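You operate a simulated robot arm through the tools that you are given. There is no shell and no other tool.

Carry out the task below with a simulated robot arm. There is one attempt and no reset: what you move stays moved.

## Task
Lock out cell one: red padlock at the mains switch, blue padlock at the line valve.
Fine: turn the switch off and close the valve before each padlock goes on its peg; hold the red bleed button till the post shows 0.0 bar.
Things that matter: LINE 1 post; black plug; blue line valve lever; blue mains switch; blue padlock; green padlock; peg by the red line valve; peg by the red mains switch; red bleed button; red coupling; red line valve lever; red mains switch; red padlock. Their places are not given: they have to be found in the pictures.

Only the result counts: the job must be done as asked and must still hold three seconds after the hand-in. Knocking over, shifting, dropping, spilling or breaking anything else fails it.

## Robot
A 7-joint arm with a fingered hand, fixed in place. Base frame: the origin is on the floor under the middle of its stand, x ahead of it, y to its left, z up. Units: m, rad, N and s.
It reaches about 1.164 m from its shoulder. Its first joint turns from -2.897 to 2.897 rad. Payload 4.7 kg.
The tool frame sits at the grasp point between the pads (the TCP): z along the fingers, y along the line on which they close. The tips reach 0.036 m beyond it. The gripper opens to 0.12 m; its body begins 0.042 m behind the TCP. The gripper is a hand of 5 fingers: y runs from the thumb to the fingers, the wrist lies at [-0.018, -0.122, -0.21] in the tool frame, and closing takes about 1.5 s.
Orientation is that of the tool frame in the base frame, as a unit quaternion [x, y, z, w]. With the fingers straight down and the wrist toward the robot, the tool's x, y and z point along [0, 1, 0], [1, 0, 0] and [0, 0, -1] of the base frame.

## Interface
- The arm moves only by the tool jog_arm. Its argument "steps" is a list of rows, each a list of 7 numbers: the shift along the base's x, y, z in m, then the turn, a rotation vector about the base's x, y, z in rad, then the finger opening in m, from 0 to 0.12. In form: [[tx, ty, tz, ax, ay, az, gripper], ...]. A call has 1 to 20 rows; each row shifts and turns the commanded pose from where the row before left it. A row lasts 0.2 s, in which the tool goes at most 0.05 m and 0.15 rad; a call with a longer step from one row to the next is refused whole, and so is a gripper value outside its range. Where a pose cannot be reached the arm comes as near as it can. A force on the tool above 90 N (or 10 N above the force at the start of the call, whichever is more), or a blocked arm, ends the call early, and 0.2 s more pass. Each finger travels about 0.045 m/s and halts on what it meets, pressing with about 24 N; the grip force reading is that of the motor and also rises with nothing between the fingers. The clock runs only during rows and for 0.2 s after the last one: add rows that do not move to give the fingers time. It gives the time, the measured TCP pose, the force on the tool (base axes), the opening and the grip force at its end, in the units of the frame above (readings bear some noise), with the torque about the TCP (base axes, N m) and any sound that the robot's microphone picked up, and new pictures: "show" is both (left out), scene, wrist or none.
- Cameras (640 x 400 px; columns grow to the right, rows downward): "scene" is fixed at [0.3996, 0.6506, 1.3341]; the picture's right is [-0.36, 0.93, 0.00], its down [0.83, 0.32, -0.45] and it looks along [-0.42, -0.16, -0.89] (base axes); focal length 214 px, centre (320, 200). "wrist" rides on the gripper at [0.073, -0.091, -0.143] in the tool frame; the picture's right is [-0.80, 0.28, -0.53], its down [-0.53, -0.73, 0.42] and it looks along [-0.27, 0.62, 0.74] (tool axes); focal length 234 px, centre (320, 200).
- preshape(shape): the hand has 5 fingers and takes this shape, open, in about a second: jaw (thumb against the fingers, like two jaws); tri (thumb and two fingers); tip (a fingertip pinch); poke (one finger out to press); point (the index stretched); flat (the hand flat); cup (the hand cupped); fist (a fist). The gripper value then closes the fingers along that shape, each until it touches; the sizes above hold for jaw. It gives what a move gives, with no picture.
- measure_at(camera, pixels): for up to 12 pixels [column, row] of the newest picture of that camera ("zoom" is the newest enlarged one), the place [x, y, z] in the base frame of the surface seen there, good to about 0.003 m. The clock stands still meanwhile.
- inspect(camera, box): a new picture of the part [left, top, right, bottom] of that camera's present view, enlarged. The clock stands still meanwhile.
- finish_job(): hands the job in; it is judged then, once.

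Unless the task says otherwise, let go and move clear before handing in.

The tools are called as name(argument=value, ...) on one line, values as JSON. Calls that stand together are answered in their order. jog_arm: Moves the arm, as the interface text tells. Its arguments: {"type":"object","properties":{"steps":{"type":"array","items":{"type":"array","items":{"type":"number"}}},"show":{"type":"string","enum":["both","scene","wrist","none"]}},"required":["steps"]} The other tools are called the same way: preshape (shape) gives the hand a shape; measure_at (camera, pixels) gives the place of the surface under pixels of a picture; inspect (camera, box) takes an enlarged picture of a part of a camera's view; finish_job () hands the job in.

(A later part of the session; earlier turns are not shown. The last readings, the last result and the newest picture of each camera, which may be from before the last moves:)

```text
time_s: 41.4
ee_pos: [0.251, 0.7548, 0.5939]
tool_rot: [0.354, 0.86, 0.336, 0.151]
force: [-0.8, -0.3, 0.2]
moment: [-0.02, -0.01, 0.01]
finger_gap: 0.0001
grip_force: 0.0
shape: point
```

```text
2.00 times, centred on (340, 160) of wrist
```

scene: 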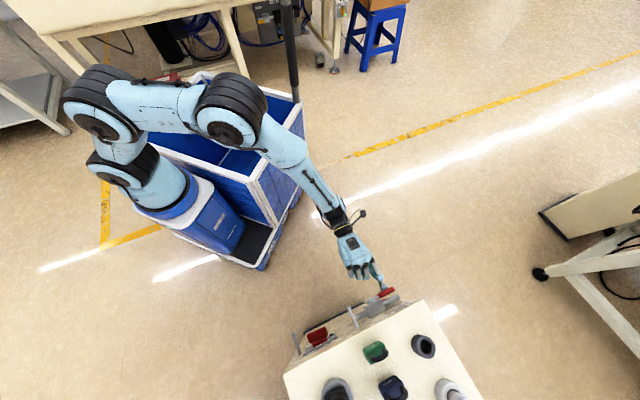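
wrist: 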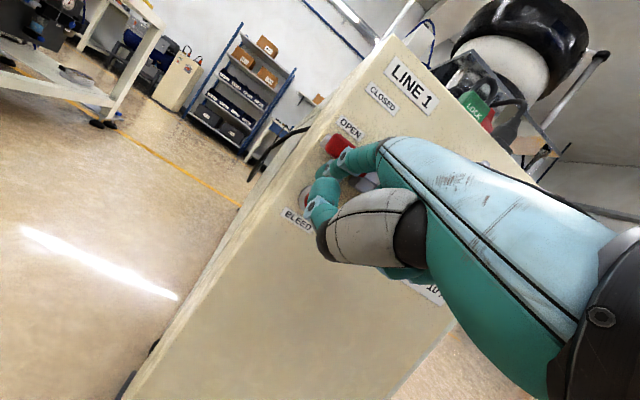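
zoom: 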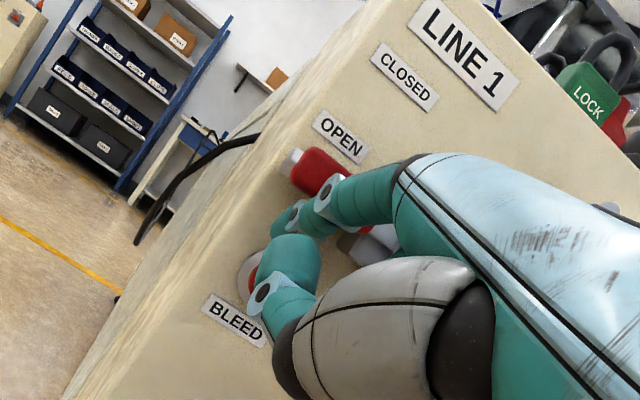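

The finger lies under the handle (tip hidden below it at zoom 330,200). I push up along the handle's arc, first about 30°.

jog_arm(steps=[[0, 0, 0.005, 0, 0, 0, 0.12], [0, 0, 0.0046, 0, 0, 0, 0.12], [-0.00103, 0.00103, 0.0079, 0, 0, 0, 0.12], [-0.00103, 0.00103, 0.0079, 0, 0, 0, 0.12], [0.00046, -0.00046, 0.008, 0, 0, 0, 0.12], [0.00046, -0.00046, 0.008, 0, 0, 0, 0.12]])

inspect(camera="scene", box=[320, 250, 448, 330])

inspect(camera="wrist", box=[240, 60, 440, 260])

```text
time_s: 42.8
ee_pos: [0.2499, 0.7587, 0.636]
tool_rot: [0.354, 0.859, 0.336, 0.151]
force: [-1.1, -0.2, -1.4]
moment: [-0.04, -0.01, 0.04]
finger_gap: 0.1141
grip_force: 0.0
shape: point
```

scene: 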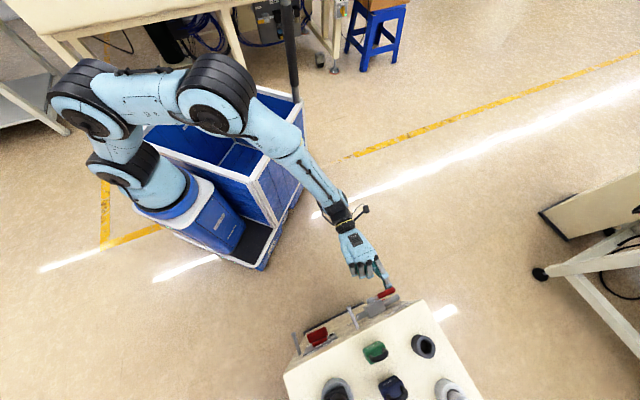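
wrist: 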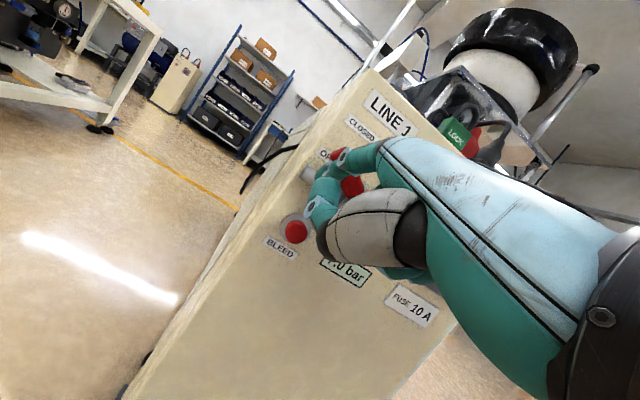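

```text
5.00 times, centred on (384, 290) of scene
```

zoom: 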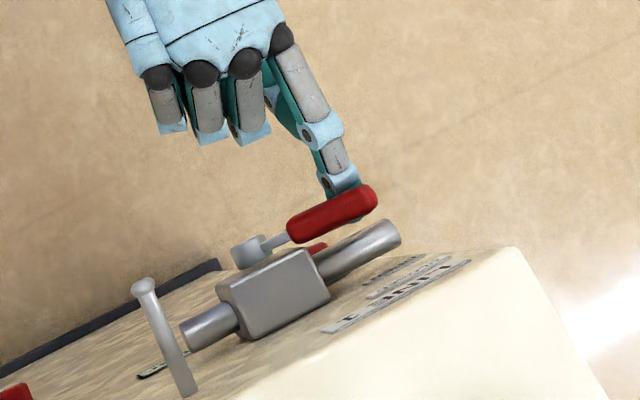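

```text
2.00 times, centred on (340, 160) of wrist
```

zoom: 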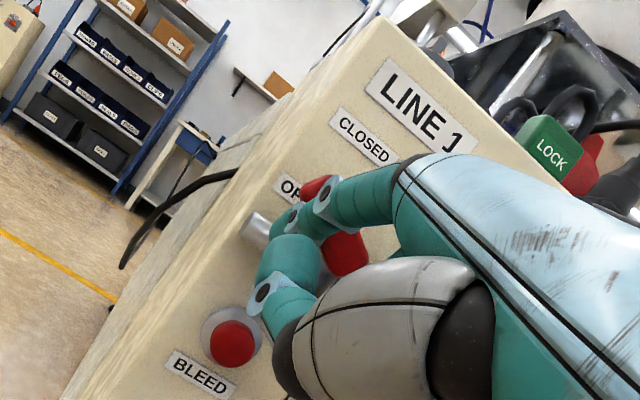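

The handle follows with little force. I continue the arc to ~75°.

jog_arm(steps=[[0.0022, -0.0022, 0.0073, 0, 0, 0, 0.12], [0.0022, -0.0022, 0.0073, 0, 0, 0, 0.12], [0.0032, -0.0032, 0.0066, 0, 0, 0, 0.12], [0.0032, -0.0032, 0.0066, 0, 0, 0, 0.12], [0.0043, -0.0043, 0.0053, 0, 0, 0, 0.12], [0.0043, -0.0043, 0.0053, 0, 0, 0, 0.12]])

inspect(camera="scene", box=[320, 250, 448, 330])

inspect(camera="wrist", box=[240, 60, 440, 260])

```text
time_s: 44.2
ee_pos: [0.2705, 0.739, 0.6724]
tool_rot: [0.354, 0.86, 0.336, 0.151]
force: [-1.6, 0.3, -0.1]
moment: [-0.02, -0.01, 0.06]
finger_gap: 0.1145
grip_force: 0.0
shape: point
```

scene: 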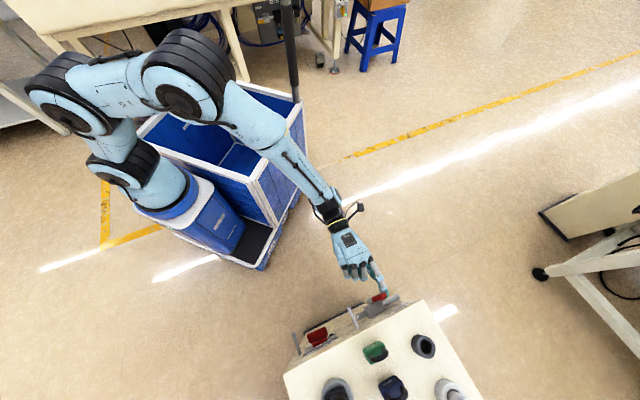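
wrist: 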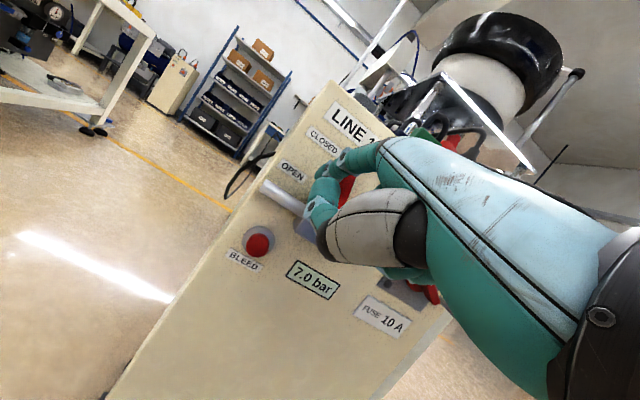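

```text
5.00 times, centred on (384, 290) of scene
```

zoom: 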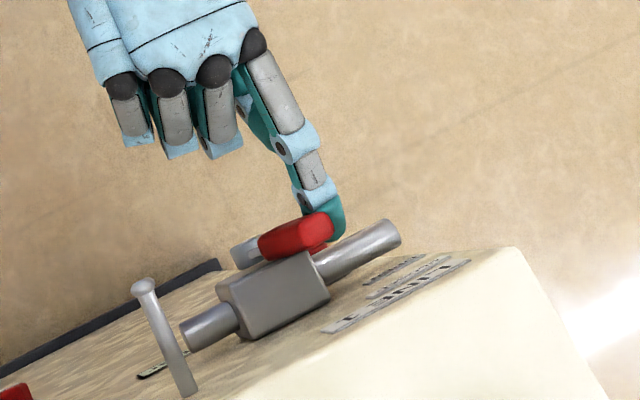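

```text
2.00 times, centred on (340, 160) of wrist
```

zoom: 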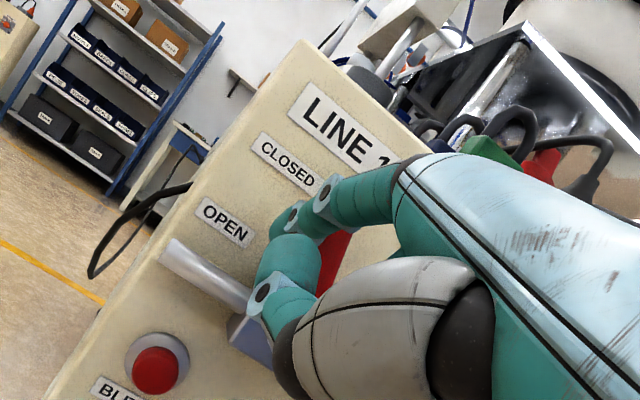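

The lever is near upright. I finish the arc to 90° and press gently a little beyond to reach the stop.

jog_arm(steps=[[0.0052, -0.0052, 0.0035, 0, 0, 0, 0.12], [0.0052, -0.0052, 0.0035, 0, 0, 0, 0.12], [0.003, -0.003, 0.0005, 0, 0, 0, 0.12], [0.002, -0.002, 0, 0, 0, 0, 0.12]])

inspect(camera="scene", box=[320, 250, 448, 330])

inspect(camera="wrist", box=[240, 60, 440, 260])

```text
time_s: 45.2
ee_pos: [0.2832, 0.7231, 0.6808]
tool_rot: [0.353, 0.86, 0.337, 0.151]
force: [-3.9, 7.4, -1.5]
moment: [-0.37, -0.11, 0.47]
finger_gap: 0.0
grip_force: 0.1
shape: point
```

scene: 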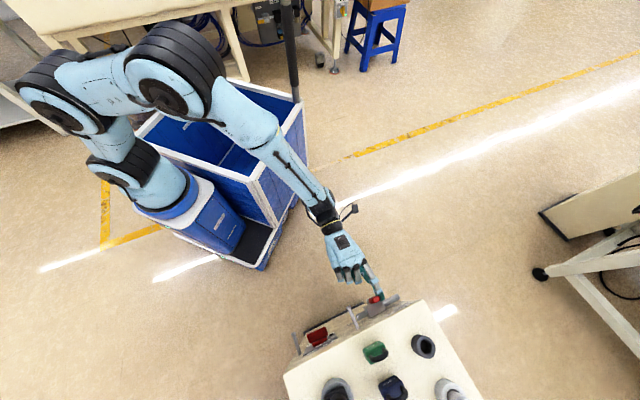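
wrist: 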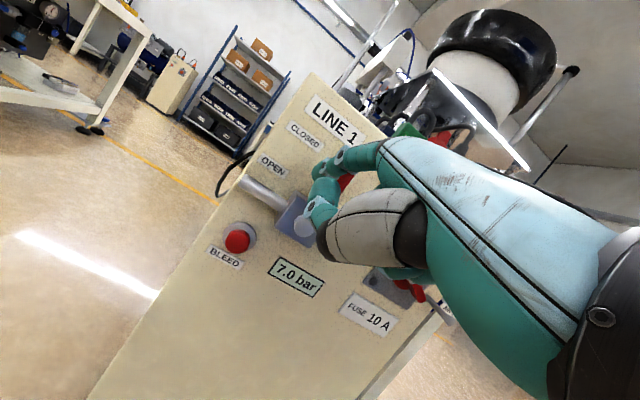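

```text
5.00 times, centred on (384, 290) of scene
```

zoom: 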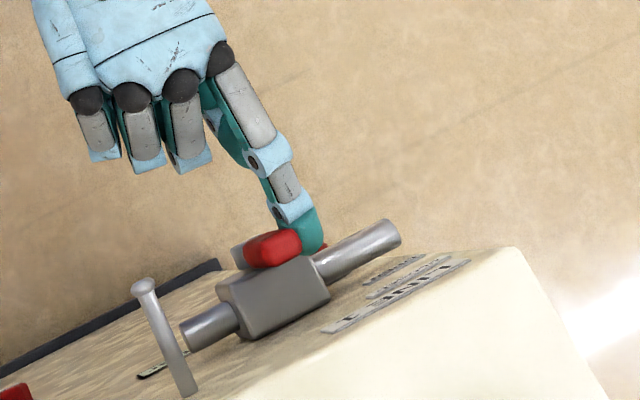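

```text
2.00 times, centred on (340, 160) of wrist
```

zoom: 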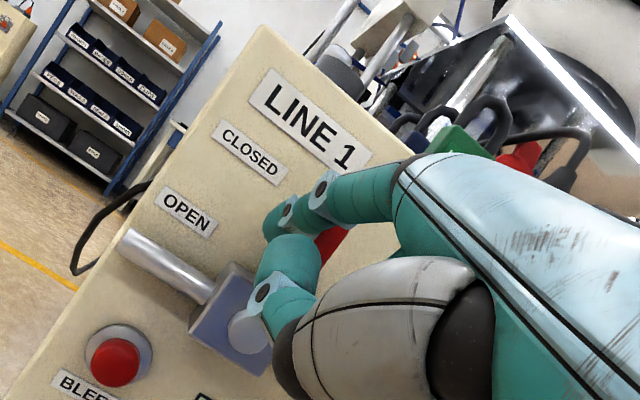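

The lever is upright and a ~8 N reaction shows the stop, so the valve is closed. I retreat and drop to the level of the bleed button (U≈-0.356, z≈0.605).

jog_arm(steps=[[-0.007, 0.007, 0, 0, 0, 0, 0.12], [-0.0165, -0.0165, 0, 0, 0, 0, 0.12], [-0.0165, -0.0165, 0, 0, 0, 0, 0.12], [-0.0165, -0.0165, 0, 0, 0, 0, 0.12], [-0.0038, 0.0038, -0.0282, 0, 0, 0, 0.12], [-0.0038, 0.0038, -0.0282, 0, 0, 0, 0.12], [-0.0038, 0.0038, -0.0282, 0, 0, 0, 0.12], [-0.0038, 0.0038, -0.0282, 0, 0, 0, 0.12], [0, 0, 0, 0, 0, 0, 0.12]])

inspect(camera="scene", box=[310, 230, 438, 310])

inspect(camera="wrist", box=[240, 60, 440, 260])

```text
time_s: 47.2
ee_pos: [0.2123, 0.6941, 0.5677]
tool_rot: [0.354, 0.859, 0.337, 0.152]
force: [0.1, -1.0, -0.4]
moment: [0.04, 0.01, 0.01]
finger_gap: 0.0
grip_force: 0.1
shape: point
```

scene: 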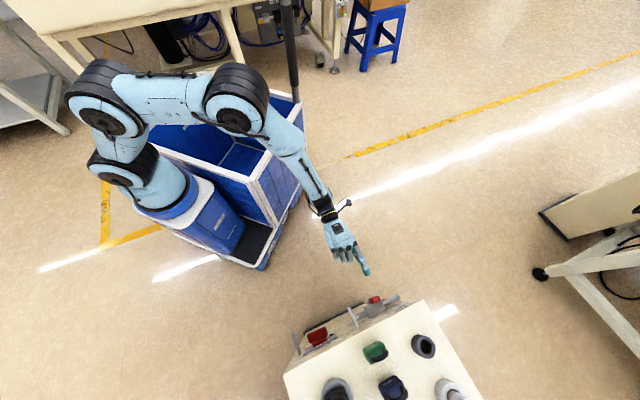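
wrist: 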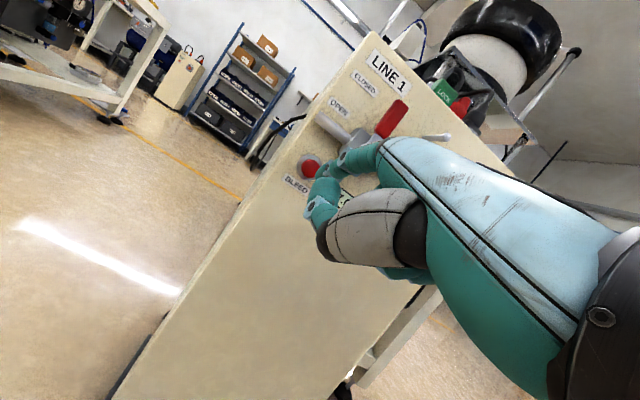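

```text
5.00 times, centred on (374, 270) of scene
```

zoom: 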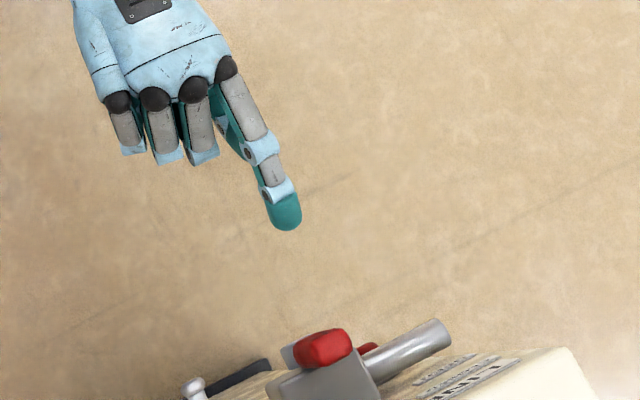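

```text
2.00 times, centred on (340, 160) of wrist
```

zoom: 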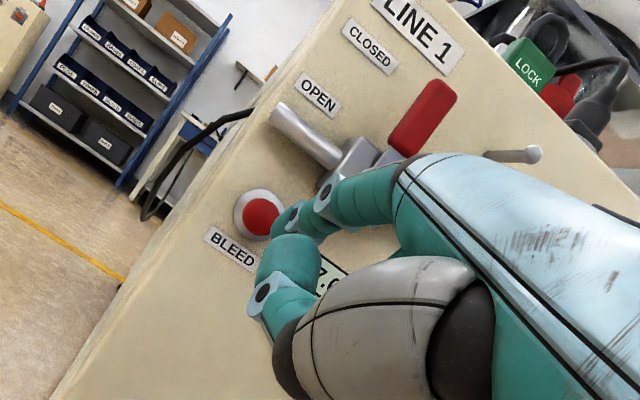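

The lever now stands upright (zoom 422,118), perpendicular to the pipe. I measure the fingertip and button to align the press.

measure_at(camera="scene", pixels=[[367.4, 275], [367, 273], [366, 270], [369.5, 273], [363.8, 273]])

measure_at(camera="wrist", pixels=[[311, 168], [308, 162], [305, 172], [300, 168], [314, 174], [375, 130], [390, 118]])

```text
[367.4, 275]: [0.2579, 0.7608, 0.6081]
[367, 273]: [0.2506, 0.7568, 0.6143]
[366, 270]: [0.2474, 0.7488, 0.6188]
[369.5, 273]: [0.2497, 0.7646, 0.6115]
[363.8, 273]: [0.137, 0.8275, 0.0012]
```

```text
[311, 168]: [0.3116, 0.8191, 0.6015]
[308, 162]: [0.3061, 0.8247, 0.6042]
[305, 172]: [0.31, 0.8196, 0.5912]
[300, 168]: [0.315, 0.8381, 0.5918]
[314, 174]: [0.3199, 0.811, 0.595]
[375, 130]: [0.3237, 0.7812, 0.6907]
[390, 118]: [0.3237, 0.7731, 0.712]
```

Fingertip is aligned (U≈-0.357, z≈0.602) with the button centre (U≈-0.357, z≈0.603). I move in and press gently, watching the force.

jog_arm(steps=[[0.0133, 0.0133, 0, 0, 0, 0, 0.12], [0.0133, 0.0133, 0, 0, 0, 0, 0.12], [0.0133, 0.0133, 0, 0, 0, 0, 0.12], [0.0133, 0.0133, 0, 0, 0, 0, 0.12], [0.002, 0.002, 0, 0, 0, 0, 0.12], [0.002, 0.002, 0, 0, 0, 0, 0.12], [0.002, 0.002, 0, 0, 0, 0, 0.12]])

inspect(camera="wrist", box=[240, 60, 440, 260])

inspect(camera="scene", box=[320, 250, 448, 330])

```text
time_s: 48.8
ee_pos: [0.2717, 0.7541, 0.567]
tool_rot: [0.354, 0.86, 0.336, 0.15]
force: [-3.1, -2.7, 0.1]
moment: [0.15, -0.14, 0.09]
finger_gap: 0.1142
grip_force: 0.2
shape: point
heard: click
```

scene: 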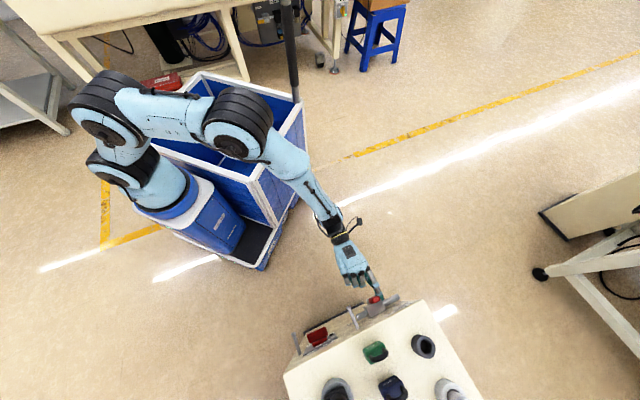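
wrist: 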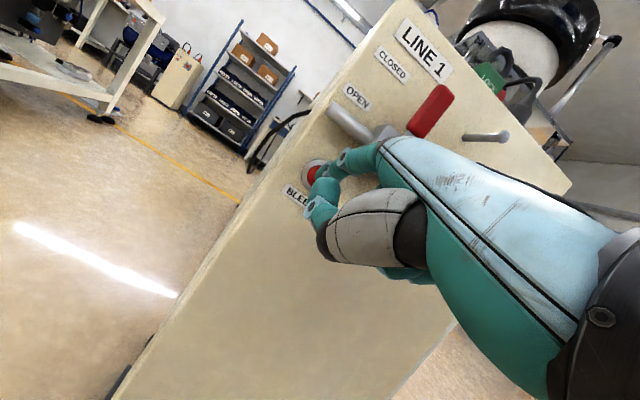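

```text
2.00 times, centred on (340, 160) of wrist
```

zoom: 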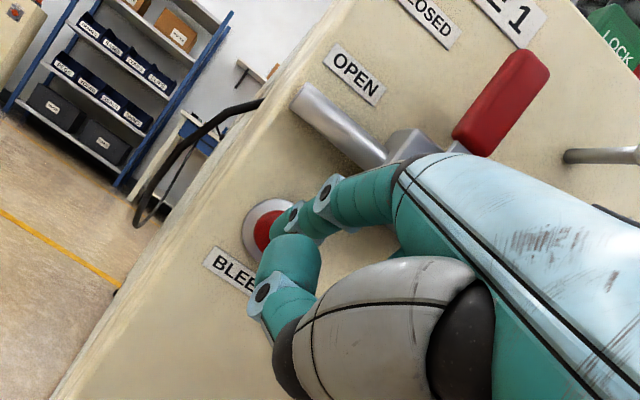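

```text
5.00 times, centred on (384, 290) of scene
```

zoom: 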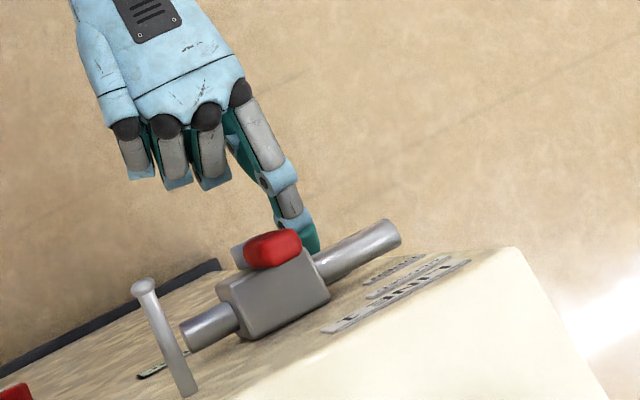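

I heard a click and feel ~4 N, so the button is depressed. I press 1.5 mm deeper and hold for several seconds, listening.

jog_arm(steps=[[0.001, 0.001, 0, 0, 0, 0, 0.12], [0, 0, 0, 0, 0, 0, 0.12], [0, 0, 0, 0, 0, 0, 0.12], [0, 0, 0, 0, 0, 0, 0.12], [0, 0, 0, 0, 0, 0, 0.12], [0, 0, 0, 0, 0, 0, 0.12], [0, 0, 0, 0, 0, 0, 0.12], [0, 0, 0, 0, 0, 0, 0.12], [0, 0, 0, 0, 0, 0, 0.12], [0, 0, 0, 0, 0, 0, 0.12], [0, 0, 0, 0, 0, 0, 0.12], [0, 0, 0, 0, 0, 0, 0.12], [0, 0, 0, 0, 0, 0, 0.12], [0, 0, 0, 0, 0, 0, 0.12], [0, 0, 0, 0, 0, 0, 0.12]], show="wrist")

```text
time_s: 52.0
ee_pos: [0.2737, 0.7547, 0.5672]
tool_rot: [0.355, 0.859, 0.335, 0.152]
force: [-4.8, -4.5, 1.1]
moment: [0.25, -0.27, 0.14]
finger_gap: 0.1143
grip_force: 0.1
shape: point
```

wrist: 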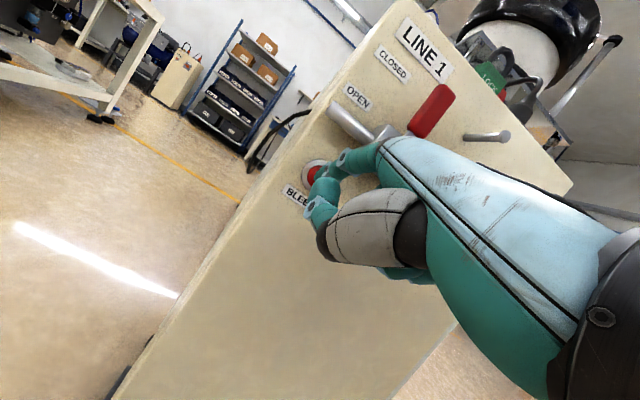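

The display is hidden behind the hand, so I hold another ~4 s before checking.

jog_arm(steps=[[0, 0, 0, 0, 0, 0, 0.12], [0, 0, 0, 0, 0, 0, 0.12], [0, 0, 0, 0, 0, 0, 0.12], [0, 0, 0, 0, 0, 0, 0.12], [0, 0, 0, 0, 0, 0, 0.12], [0, 0, 0, 0, 0, 0, 0.12], [0, 0, 0, 0, 0, 0, 0.12], [0, 0, 0, 0, 0, 0, 0.12], [0, 0, 0, 0, 0, 0, 0.12], [0, 0, 0, 0, 0, 0, 0.12], [0, 0, 0, 0, 0, 0, 0.12], [0, 0, 0, 0, 0, 0, 0.12], [0, 0, 0, 0, 0, 0, 0.12], [0, 0, 0, 0, 0, 0, 0.12], [0, 0, 0, 0, 0, 0, 0.12], [0, 0, 0, 0, 0, 0, 0.12], [0, 0, 0, 0, 0, 0, 0.12], [0, 0, 0, 0, 0, 0, 0.12], [0, 0, 0, 0, 0, 0, 0.12], [0, 0, 0, 0, 0, 0, 0.12]], show="none")

jog_arm(steps=[[-0.0133, -0.0133, 0, 0, 0, 0, 0.12], [-0.0133, -0.0133, 0, 0, 0, 0, 0.12], [-0.0133, -0.0133, 0, 0, 0, 0, 0.12], [-0.0133, -0.0133, 0, 0, 0, 0, 0.12], [0.02, -0.025, 0.02, 0, 0, 0, 0.12], [0.02, -0.025, 0.02, 0, 0, 0, 0.12], [0.02, -0.025, 0.02, 0, 0, 0, 0.12], [0.02, -0.025, 0.02, 0, 0, 0, 0.12]])

inspect(camera="wrist", box=[80, 60, 320, 260])

```text
time_s: 56.2
ee_pos: [0.2743, 0.7541, 0.5676]
tool_rot: [0.354, 0.86, 0.336, 0.151]
force: [-3.6, -3.3, 1.7]
moment: [0.14, -0.12, 0.1]
finger_gap: 0.1142
grip_force: 0.0
shape: point
```

```text
time_s: 58.0
ee_pos: [0.3005, 0.6016, 0.6506]
tool_rot: [0.354, 0.859, 0.337, 0.152]
force: [-0.7, 0.9, 1.0]
moment: [0.03, -0.01, 0.0]
finger_gap: 0.1142
grip_force: 0.0
shape: point
```

scene: 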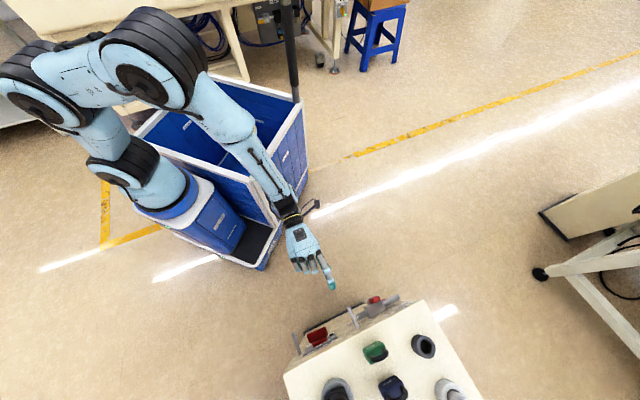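
wrist: 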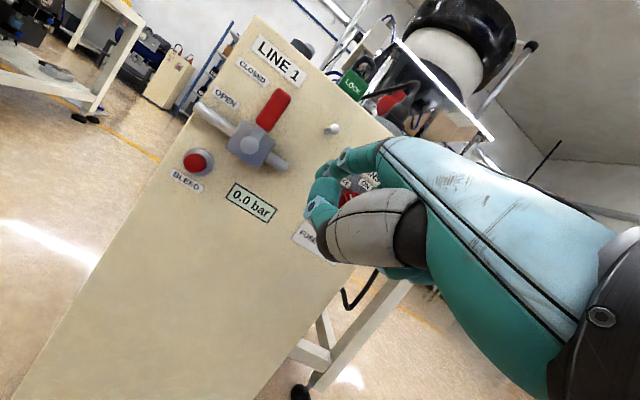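

```text
2.00 times, centred on (200, 160) of wrist
```

zoom: 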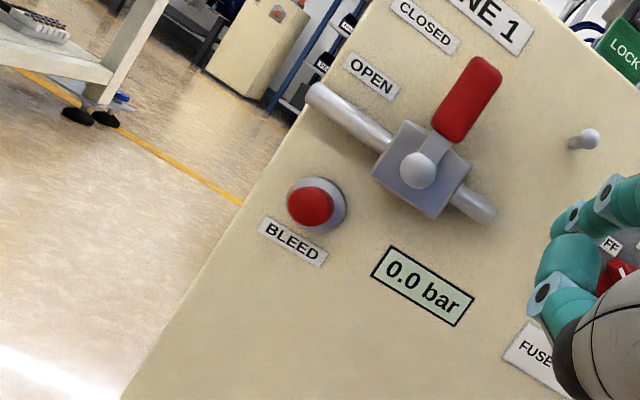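

The display reads 0.0 bar, the lever stands closed and the switch is off. Now the padlocks: I raise the hand and turn it back to thumb-right/fingers-left with ~20° tilt to study the tri and tip shapes for gripping a padlock by its sides.

jog_arm(steps=[[0, 0, 0.026, -0.0714, -0.0674, 0.1044, 0.12], [0, 0, 0.026, -0.0714, -0.0674, 0.1044, 0.12], [0, 0, 0.026, -0.0714, -0.0674, 0.1044, 0.12], [0, 0, 0.026, -0.0714, -0.0674, 0.1044, 0.12], [0, 0, 0.026, -0.0714, -0.0674, 0.1044, 0.12], [0, 0, 0.026, -0.0714, -0.0674, 0.1044, 0.12], [0, 0, 0.026, -0.0714, -0.0674, 0.1044, 0.12], [0, 0, 0.026, -0.0714, -0.0674, 0.1044, 0.12], [0, 0, 0.026, -0.0714, -0.0674, 0.1044, 0.12], [0, 0, 0.026, -0.0714, -0.0674, 0.1044, 0.12], [0, 0, 0.026, -0.0714, -0.0674, 0.1044, 0.12], [0, 0, 0, -0.0943, 0.0943, 0, 0.12], [0, 0, 0, -0.0943, 0.0943, 0, 0.12], [0, 0, 0, -0.0943, 0.0943, 0, 0.12]], show="none")

preshape(shape="tip")

jog_arm(steps=[[0, 0, 0, 0, 0, 0, 0.06], [0, 0, 0, 0, 0, 0, 0.06], [0, 0, 0, 0, 0, 0, 0.06], [0, 0, 0, 0, 0, 0, 0.06]])

inspect(camera="scene", box=[220, 150, 380, 290])

inspect(camera="wrist", box=[200, 100, 440, 380])

```text
time_s: 61.0
ee_pos: [0.2942, 0.6061, 0.9331]
tool_rot: [-0.374, 0.902, 0.087, 0.197]
force: [0.5, 0.5, -0.1]
moment: [0.02, 0.05, 0.0]
finger_gap: 0.1141
grip_force: 0.1
shape: point
out of reach, approached as far as the arm can: row 11, 12
```

```text
time_s: 61.9
ee_pos: [0.2957, 0.6057, 0.9337]
tool_rot: [-0.374, 0.902, 0.088, 0.196]
force: [0.1, -0.6, -0.1]
moment: [0.02, 0.02, -0.01]
finger_gap: 0.1197
grip_force: 0.1
shape: tip
```

```text
time_s: 62.9
ee_pos: [0.2947, 0.6069, 0.933]
tool_rot: [-0.374, 0.902, 0.086, 0.197]
force: [1.2, 0.3, 0.3]
moment: [-0.03, -0.02, -0.02]
finger_gap: 0.0607
grip_force: 0.2
shape: tip
```

scene: 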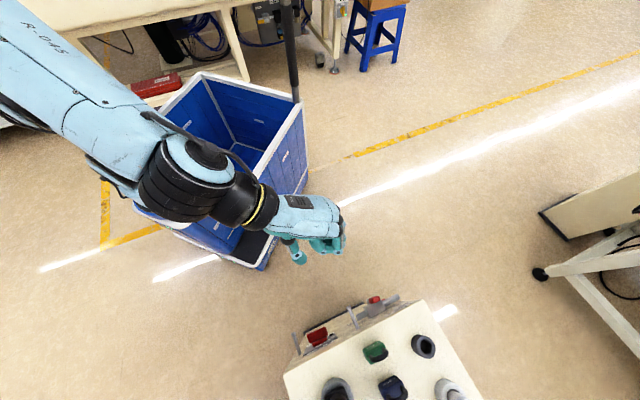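
wrist: 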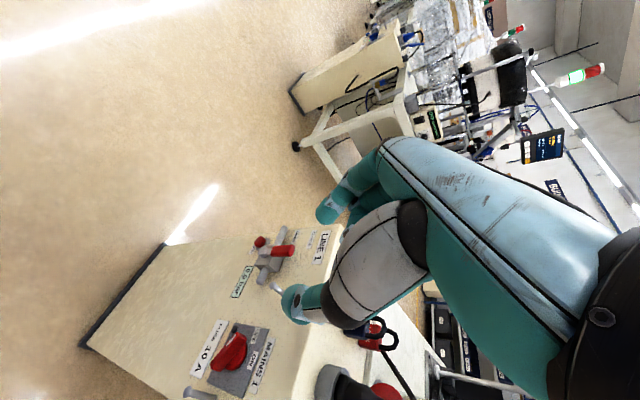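

```text
2.86 times, centred on (300, 220) of scene
```

zoom: 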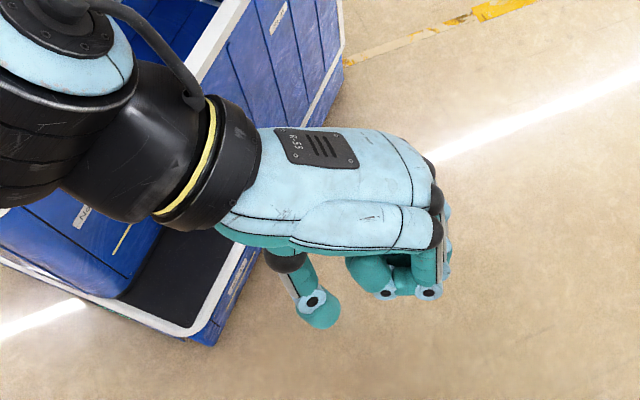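

```text
1.43 times, centred on (320, 240) of wrist
```

zoom: 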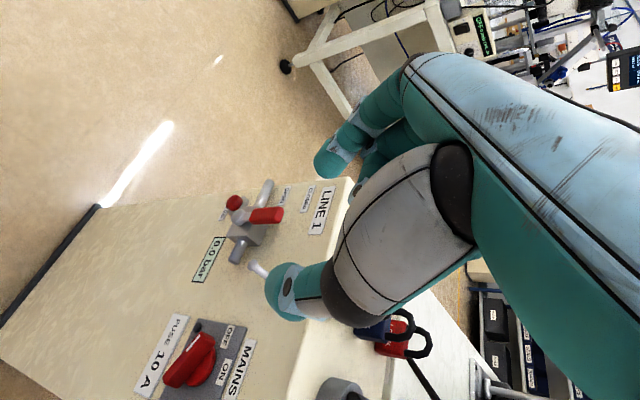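

"Tip" leaves three fingers curled; "tri" centres better. I'll take tri with ~0.07 opening, and move up and over the red padlock at a safe height (z≈1.0) to check reach and view.

preshape(shape="tri")

jog_arm(steps=[[0, 0, 0.035, 0, 0, 0, 0.07], [0, 0, 0.035, 0, 0, 0, 0.07], [0.0278, 0.0315, 0, 0, 0, 0, 0.07], [0.0278, 0.0315, 0, 0, 0, 0, 0.07], [0.0278, 0.0315, 0, 0, 0, 0, 0.07], [0.0278, 0.0315, 0, 0, 0, 0, 0.07], [0.0278, 0.0315, 0, 0, 0, 0, 0.07], [0.0278, 0.0315, 0, 0, 0, 0, 0.07], [0.0278, 0.0315, 0, 0, 0, 0, 0.07], [0.0278, 0.0315, 0, 0, 0, 0, 0.07]])

```text
time_s: 63.8
ee_pos: [0.2953, 0.6067, 0.9324]
tool_rot: [-0.375, 0.902, 0.086, 0.198]
force: [0.7, -0.5, -0.2]
moment: [0.01, -0.02, -0.03]
finger_gap: 0.1199
grip_force: 0.1
shape: tri
```

```text
time_s: 66.0
ee_pos: [0.5186, 0.8579, 1.0036]
tool_rot: [-0.375, 0.901, 0.086, 0.199]
force: [1.0, 0.3, 1.2]
moment: [-0.01, -0.06, -0.01]
finger_gap: 0.0703
grip_force: 0.1
shape: tri
```

scene: 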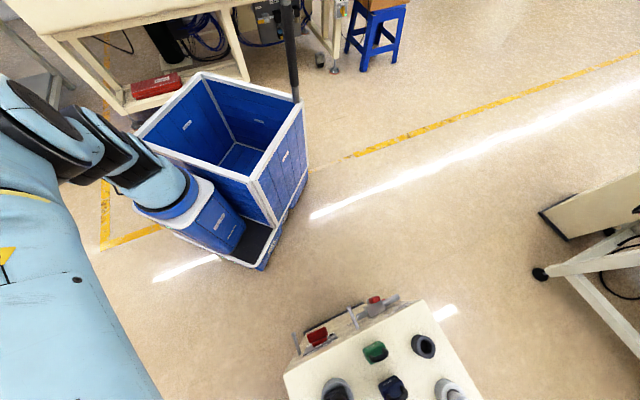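
wrist: 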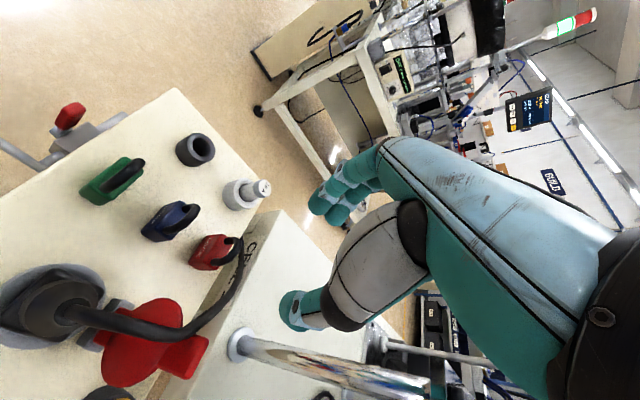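

The arm reaches above the red padlock; the view shows all three padlocks, with the black cable looping right beside the red one (240,255) and a chrome pole behind. I zoom in and measure.

inspect(camera="wrist", box=[70, 140, 310, 300])

measure_at(camera="zoom", pixels=[[390, 265], [350, 290], [345, 310], [405, 310], [430, 255], [390, 250], [418, 300], [455, 300], [470, 260], [450, 330], [400, 350], [330, 395]])

measure_at(camera="wrist", pixels=[[240, 345], [300, 360], [242, 250], [236, 275], [215, 312], [150, 325], [130, 350], [270, 300], [215, 265], [205, 250], [175, 222], [180, 235]])

```text
2.50 times, centred on (190, 220) of wrist
```

zoom: 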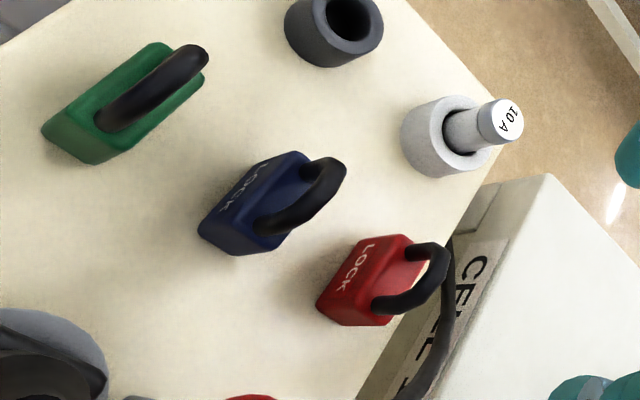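

```text
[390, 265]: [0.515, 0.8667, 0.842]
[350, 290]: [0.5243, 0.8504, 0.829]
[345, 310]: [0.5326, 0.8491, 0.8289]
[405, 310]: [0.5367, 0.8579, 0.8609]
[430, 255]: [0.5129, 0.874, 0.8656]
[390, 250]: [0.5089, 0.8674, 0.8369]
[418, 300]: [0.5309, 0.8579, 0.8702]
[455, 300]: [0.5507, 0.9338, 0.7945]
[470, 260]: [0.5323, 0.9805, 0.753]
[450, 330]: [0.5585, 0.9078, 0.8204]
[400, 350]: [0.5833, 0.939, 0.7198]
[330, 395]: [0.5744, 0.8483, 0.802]
```

```text
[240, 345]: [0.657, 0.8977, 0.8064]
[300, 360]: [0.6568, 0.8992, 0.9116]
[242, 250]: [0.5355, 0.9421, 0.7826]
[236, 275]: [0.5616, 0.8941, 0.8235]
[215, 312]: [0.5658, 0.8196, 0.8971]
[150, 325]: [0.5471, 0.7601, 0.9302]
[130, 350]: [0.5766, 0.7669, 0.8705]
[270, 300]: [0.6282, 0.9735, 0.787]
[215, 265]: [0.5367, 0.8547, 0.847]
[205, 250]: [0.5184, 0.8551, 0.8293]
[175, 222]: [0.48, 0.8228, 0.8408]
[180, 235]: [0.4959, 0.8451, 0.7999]
```

The red padlock is centred near U≈-0.241, O≈-0.162 and yawed ~7° (right side further back); the cable passes ~6 cm right of it at z≈0.90 and ~5 cm behind it. I'll reduce the tilt to 15° to clear the blue shackle, yaw +7°, and descend part way with opening 0.065.

jog_arm(steps=[[0.0016, 0.0024, 0, -0.062, 0.062, 0.065, 0.065], [0.0017, 0.0024, 0, -0.062, 0.062, 0.065, 0.065], [0, 0, -0.03, 0, 0, 0, 0.065], [0, 0, -0.03, 0, 0, 0, 0.065], [0, 0, 0, 0, 0, 0, 0.065]], show="wrist")

inspect(camera="wrist", box=[150, 160, 390, 340])

```text
time_s: 67.2
ee_pos: [0.5202, 0.8626, 0.9422]
tool_rot: [-0.439, 0.889, 0.066, 0.112]
force: [1.0, -0.5, -0.4]
moment: [-0.01, 0.04, -0.02]
finger_gap: 0.0656
grip_force: 0.1
shape: tri
```

wrist: 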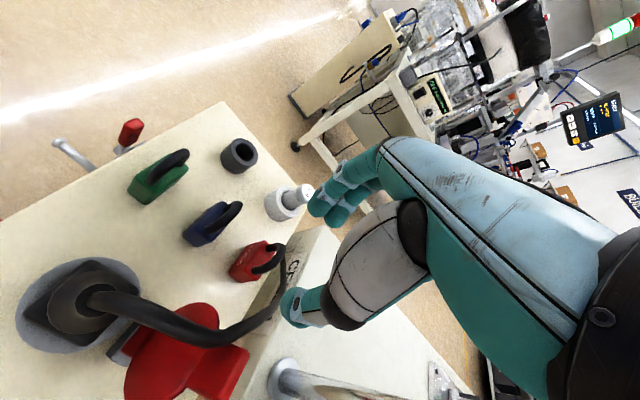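

```text
2.22 times, centred on (270, 250) of wrist
```

zoom: 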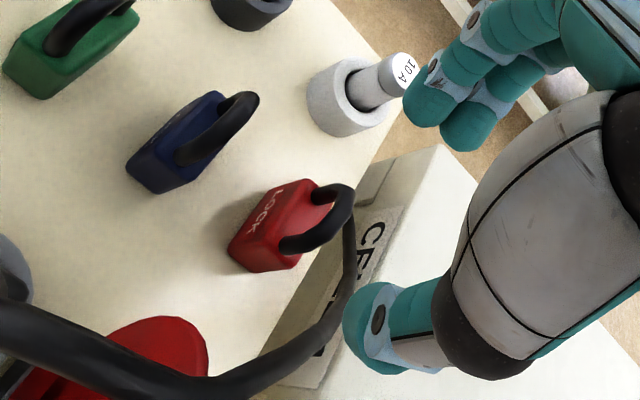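

From this height I can see the thumb would come down right onto the cable, so I'll approach differently: undo the yaw, shift 3 cm toward the front, narrow the opening to 0.055, and descend over the gap between blue and red before sliding inward.

jog_arm(steps=[[-0.0095, -0.0103, 0, 0, 0, -0.067, 0.055], [-0.0095, -0.0103, 0, 0, 0, -0.067, 0.055], [0, 0, -0.02, 0, 0, 0, 0.055], [0, 0, -0.02, 0, 0, 0, 0.055], [0, 0, 0, 0, 0, 0, 0.055]], show="wrist")

inspect(camera="wrist", box=[150, 160, 390, 340])

```text
time_s: 68.4
ee_pos: [0.5024, 0.8435, 0.9035]
tool_rot: [-0.378, 0.917, 0.058, 0.115]
force: [-0.4, 0.6, 0.5]
moment: [0.01, -0.03, 0.01]
finger_gap: 0.0553
grip_force: 0.0
shape: tri
```

wrist: 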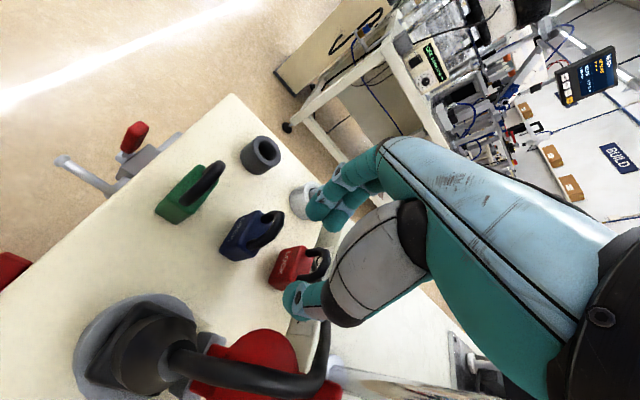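

```text
2.22 times, centred on (270, 250) of wrist
```

zoom: 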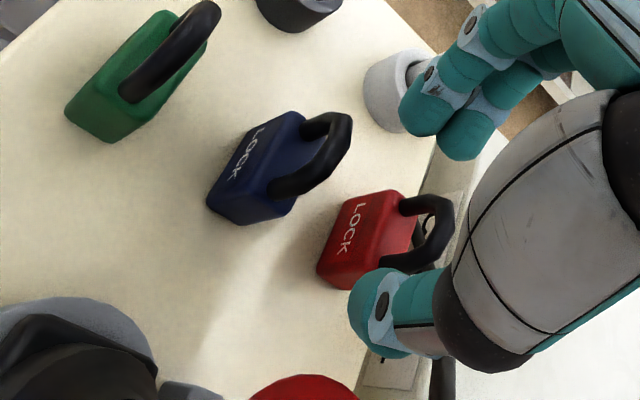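

Now the geometry is clear: fingertips at zoom (430,110)/(460,140), thumb at (375,310), red padlock at (365,245). I measure all these to align the final move.

measure_at(camera="zoom", pixels=[[360, 320], [375, 275], [425, 120], [455, 145], [340, 200], [322, 275], [372, 285], [395, 200], [412, 205], [405, 258], [445, 230], [350, 240]])

measure_at(camera="wrist", pixels=[[325, 370], [327, 340], [300, 385], [240, 378], [318, 258], [286, 262], [248, 222], [240, 245], [262, 218]])

```text
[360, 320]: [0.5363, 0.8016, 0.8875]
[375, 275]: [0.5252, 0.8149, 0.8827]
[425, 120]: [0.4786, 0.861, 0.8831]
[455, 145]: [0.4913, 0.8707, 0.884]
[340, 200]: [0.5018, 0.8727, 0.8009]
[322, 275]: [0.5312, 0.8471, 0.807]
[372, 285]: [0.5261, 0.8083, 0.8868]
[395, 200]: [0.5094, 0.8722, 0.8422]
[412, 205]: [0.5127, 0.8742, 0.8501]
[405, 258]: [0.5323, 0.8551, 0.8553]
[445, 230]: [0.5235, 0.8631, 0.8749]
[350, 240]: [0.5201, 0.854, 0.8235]
```

```text
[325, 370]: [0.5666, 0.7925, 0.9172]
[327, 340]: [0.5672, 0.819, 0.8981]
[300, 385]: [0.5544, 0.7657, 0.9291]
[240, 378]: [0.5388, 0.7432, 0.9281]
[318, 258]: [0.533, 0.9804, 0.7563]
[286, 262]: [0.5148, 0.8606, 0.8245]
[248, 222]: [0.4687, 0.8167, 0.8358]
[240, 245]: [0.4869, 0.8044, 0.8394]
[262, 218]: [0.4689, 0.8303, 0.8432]
```

Pads are at ±0.0275 as expected and the padlock centre is U≈-0.2415, O≈-0.160. I go down to z≈0.872, slide in 2.6 cm, and check before the last drop.

jog_arm(steps=[[0, 0, -0.0158, 0, 0, 0, 0.055], [0, 0, -0.0157, 0, 0, 0, 0.055], [0.006, 0.006, 0, 0, 0, 0, 0.055], [0.006, 0.006, 0, 0, 0, 0, 0.055], [0.0065, 0.0067, 0, 0, 0, 0, 0.055], [0, 0, 0, 0, 0, 0, 0.055]], show="wrist")

inspect(camera="wrist", box=[200, 160, 440, 340])

```text
time_s: 69.8
ee_pos: [0.5206, 0.8619, 0.8708]
tool_rot: [-0.377, 0.917, 0.059, 0.117]
force: [-0.1, -0.1, 0.5]
moment: [0.02, -0.01, -0.01]
finger_gap: 0.0553
grip_force: 0.2
shape: tri
```

wrist: 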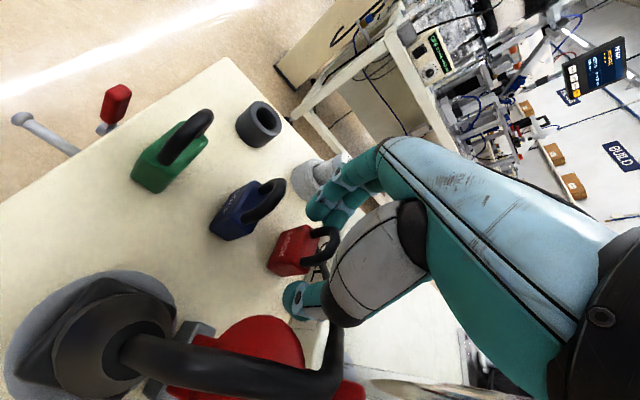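

```text
2.22 times, centred on (320, 250) of wrist
```

zoom: 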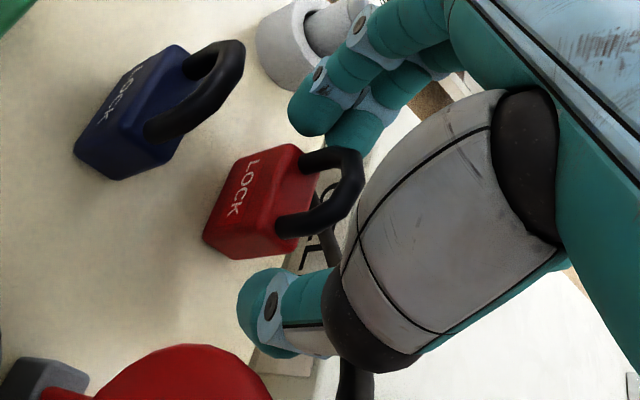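

The red padlock sits between fingertips and thumb with no contact forces. I lower the last 2 cm.

jog_arm(steps=[[0, 0.0005, -0.007, 0, 0, 0, 0.055], [0, 0.0005, -0.007, 0, 0, 0, 0.055], [0, 0, -0.006, 0, 0, 0, 0.055], [0, 0, 0, 0, 0, 0, 0.055]], show="wrist")

inspect(camera="wrist", box=[200, 160, 440, 340])

```text
time_s: 70.8
ee_pos: [0.5212, 0.863, 0.8518]
tool_rot: [-0.377, 0.917, 0.058, 0.116]
force: [-0.7, 0.4, -0.9]
moment: [-0.04, 0.0, -0.02]
finger_gap: 0.0554
grip_force: 0.1
shape: tri
```

wrist: 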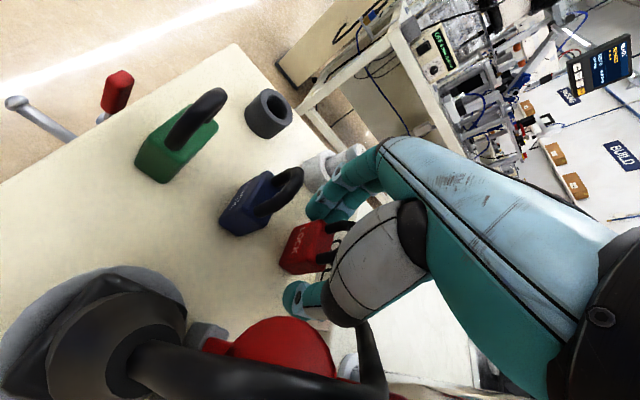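

```text
2.22 times, centred on (320, 250) of wrist
```

zoom: 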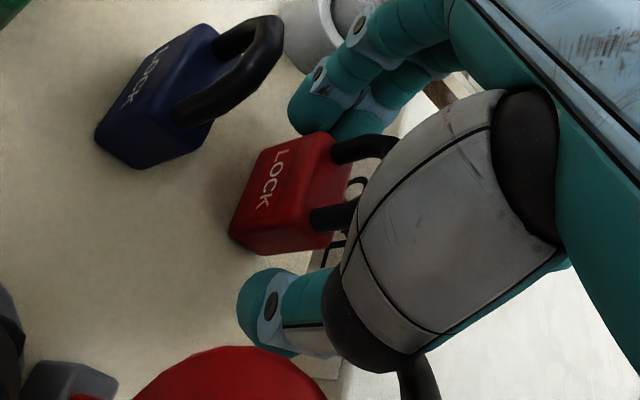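

Alignment looks good: index and middle beside the left face, thumb beside the right face. I close the grip.

jog_arm(steps=[[0, 0, 0, 0, 0, 0, 0.045], [0, 0, 0, 0, 0, 0, 0.035], [0, 0, 0, 0, 0, 0, 0.02], [0, 0, 0, 0, 0, 0, 0.0], [0, 0, 0, 0, 0, 0, 0.0], [0, 0, 0, 0, 0, 0, 0.0]], show="wrist")

inspect(camera="wrist", box=[200, 160, 440, 340])

```text
time_s: 72.2
ee_pos: [0.5209, 0.8619, 0.8518]
tool_rot: [-0.377, 0.917, 0.059, 0.116]
force: [-0.6, 0.1, 1.0]
moment: [0.0, 0.01, 0.0]
finger_gap: 0.0362
grip_force: 24.1
shape: tri
```

wrist: 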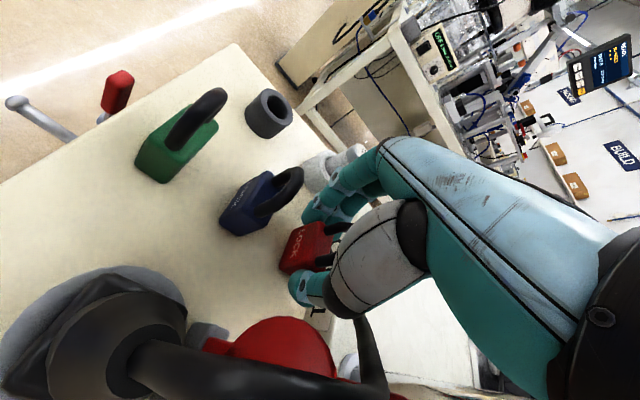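

```text
2.22 times, centred on (320, 250) of wrist
```

zoom: 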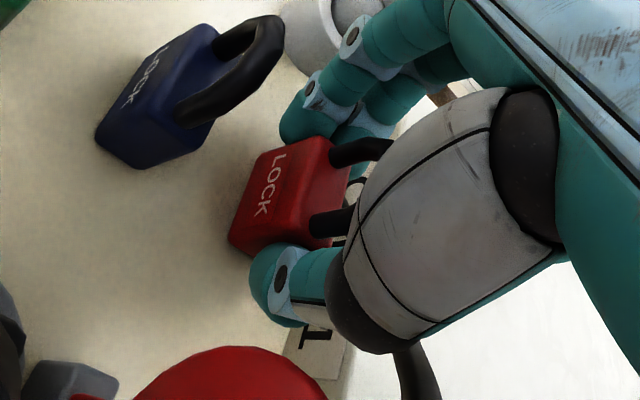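

Firm grip (24 N at gap 0.036). I lift 2 cm, draw outward 2.6 cm away from the cable, then lift clear.

jog_arm(steps=[[0, 0, 0.01, 0, 0, 0, 0.0], [0, 0, 0.01, 0, 0, 0, 0.0], [-0.006, -0.006, 0.002, 0, 0, 0, 0.0], [-0.006, -0.006, 0.002, 0, 0, 0, 0.0], [-0.0065, -0.0065, 0.002, 0, 0, 0, 0.0], [0, 0, 0.02, 0, 0, 0, 0.0], [0, 0, 0.03, 0, 0, 0, 0.0], [0, 0, 0.03, 0, 0, 0, 0.0], [0, 0, 0.03, 0, 0, 0, 0.0]], show="wrist")

inspect(camera="wrist", box=[120, 140, 440, 380])

```text
time_s: 74.2
ee_pos: [0.5021, 0.8447, 0.9873]
tool_rot: [-0.378, 0.917, 0.057, 0.114]
force: [0.3, 0.0, -1.1]
moment: [-0.03, -0.03, -0.04]
finger_gap: 0.0361
grip_force: 24.4
shape: tri
```

wrist: 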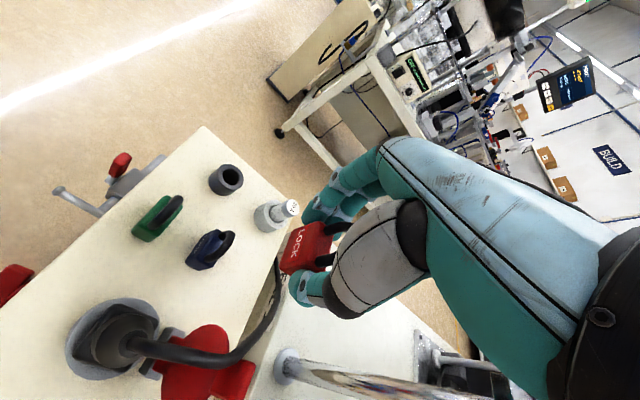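

```text
1.67 times, centred on (280, 260) of wrist
```

zoom: 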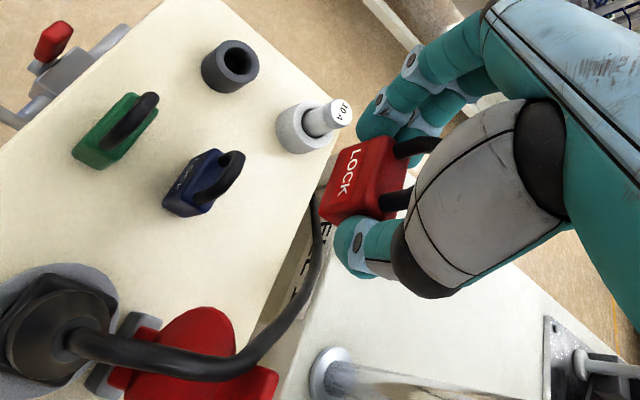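

The red padlock is lifted cleanly; cable, blue and green are undisturbed. I carry it straight outward over blue and green at this height to in front of the post.

jog_arm(steps=[[-0.0292, -0.0292, 0, 0, 0, 0, 0.0], [-0.0292, -0.0292, 0, 0, 0, 0, 0.0], [-0.0292, -0.0292, 0, 0, 0, 0, 0.0], [-0.0292, -0.0292, 0, 0, 0, 0, 0.0], [-0.0292, -0.0292, 0, 0, 0, 0, 0.0], [-0.0292, -0.0292, 0, 0, 0, 0, 0.0], [-0.0292, -0.0292, 0, 0, 0, 0, 0.0], [-0.0292, -0.0292, 0, 0, 0, 0, 0.0], [0, 0, 0, 0, 0, 0, 0.0]])

```text
time_s: 76.2
ee_pos: [0.2688, 0.6107, 0.9853]
tool_rot: [-0.378, 0.917, 0.058, 0.116]
force: [-0.6, 1.1, -0.7]
moment: [0.01, 0.01, 0.02]
finger_gap: 0.0358
grip_force: 24.0
shape: tri
```

scene: 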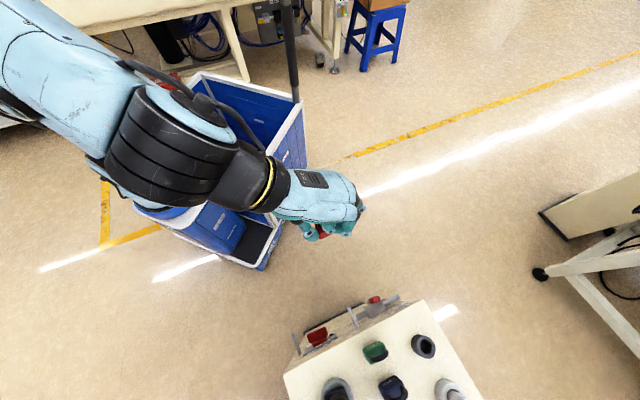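
wrist: 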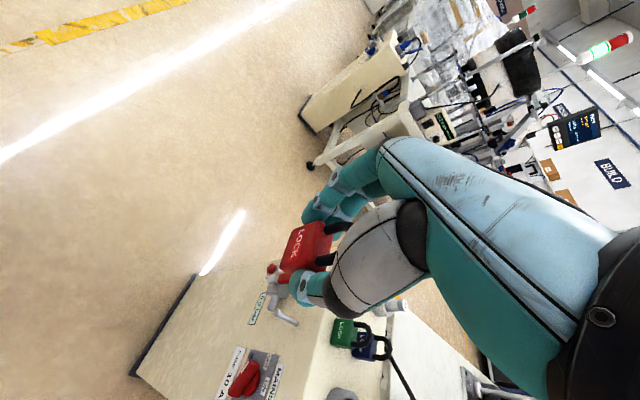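

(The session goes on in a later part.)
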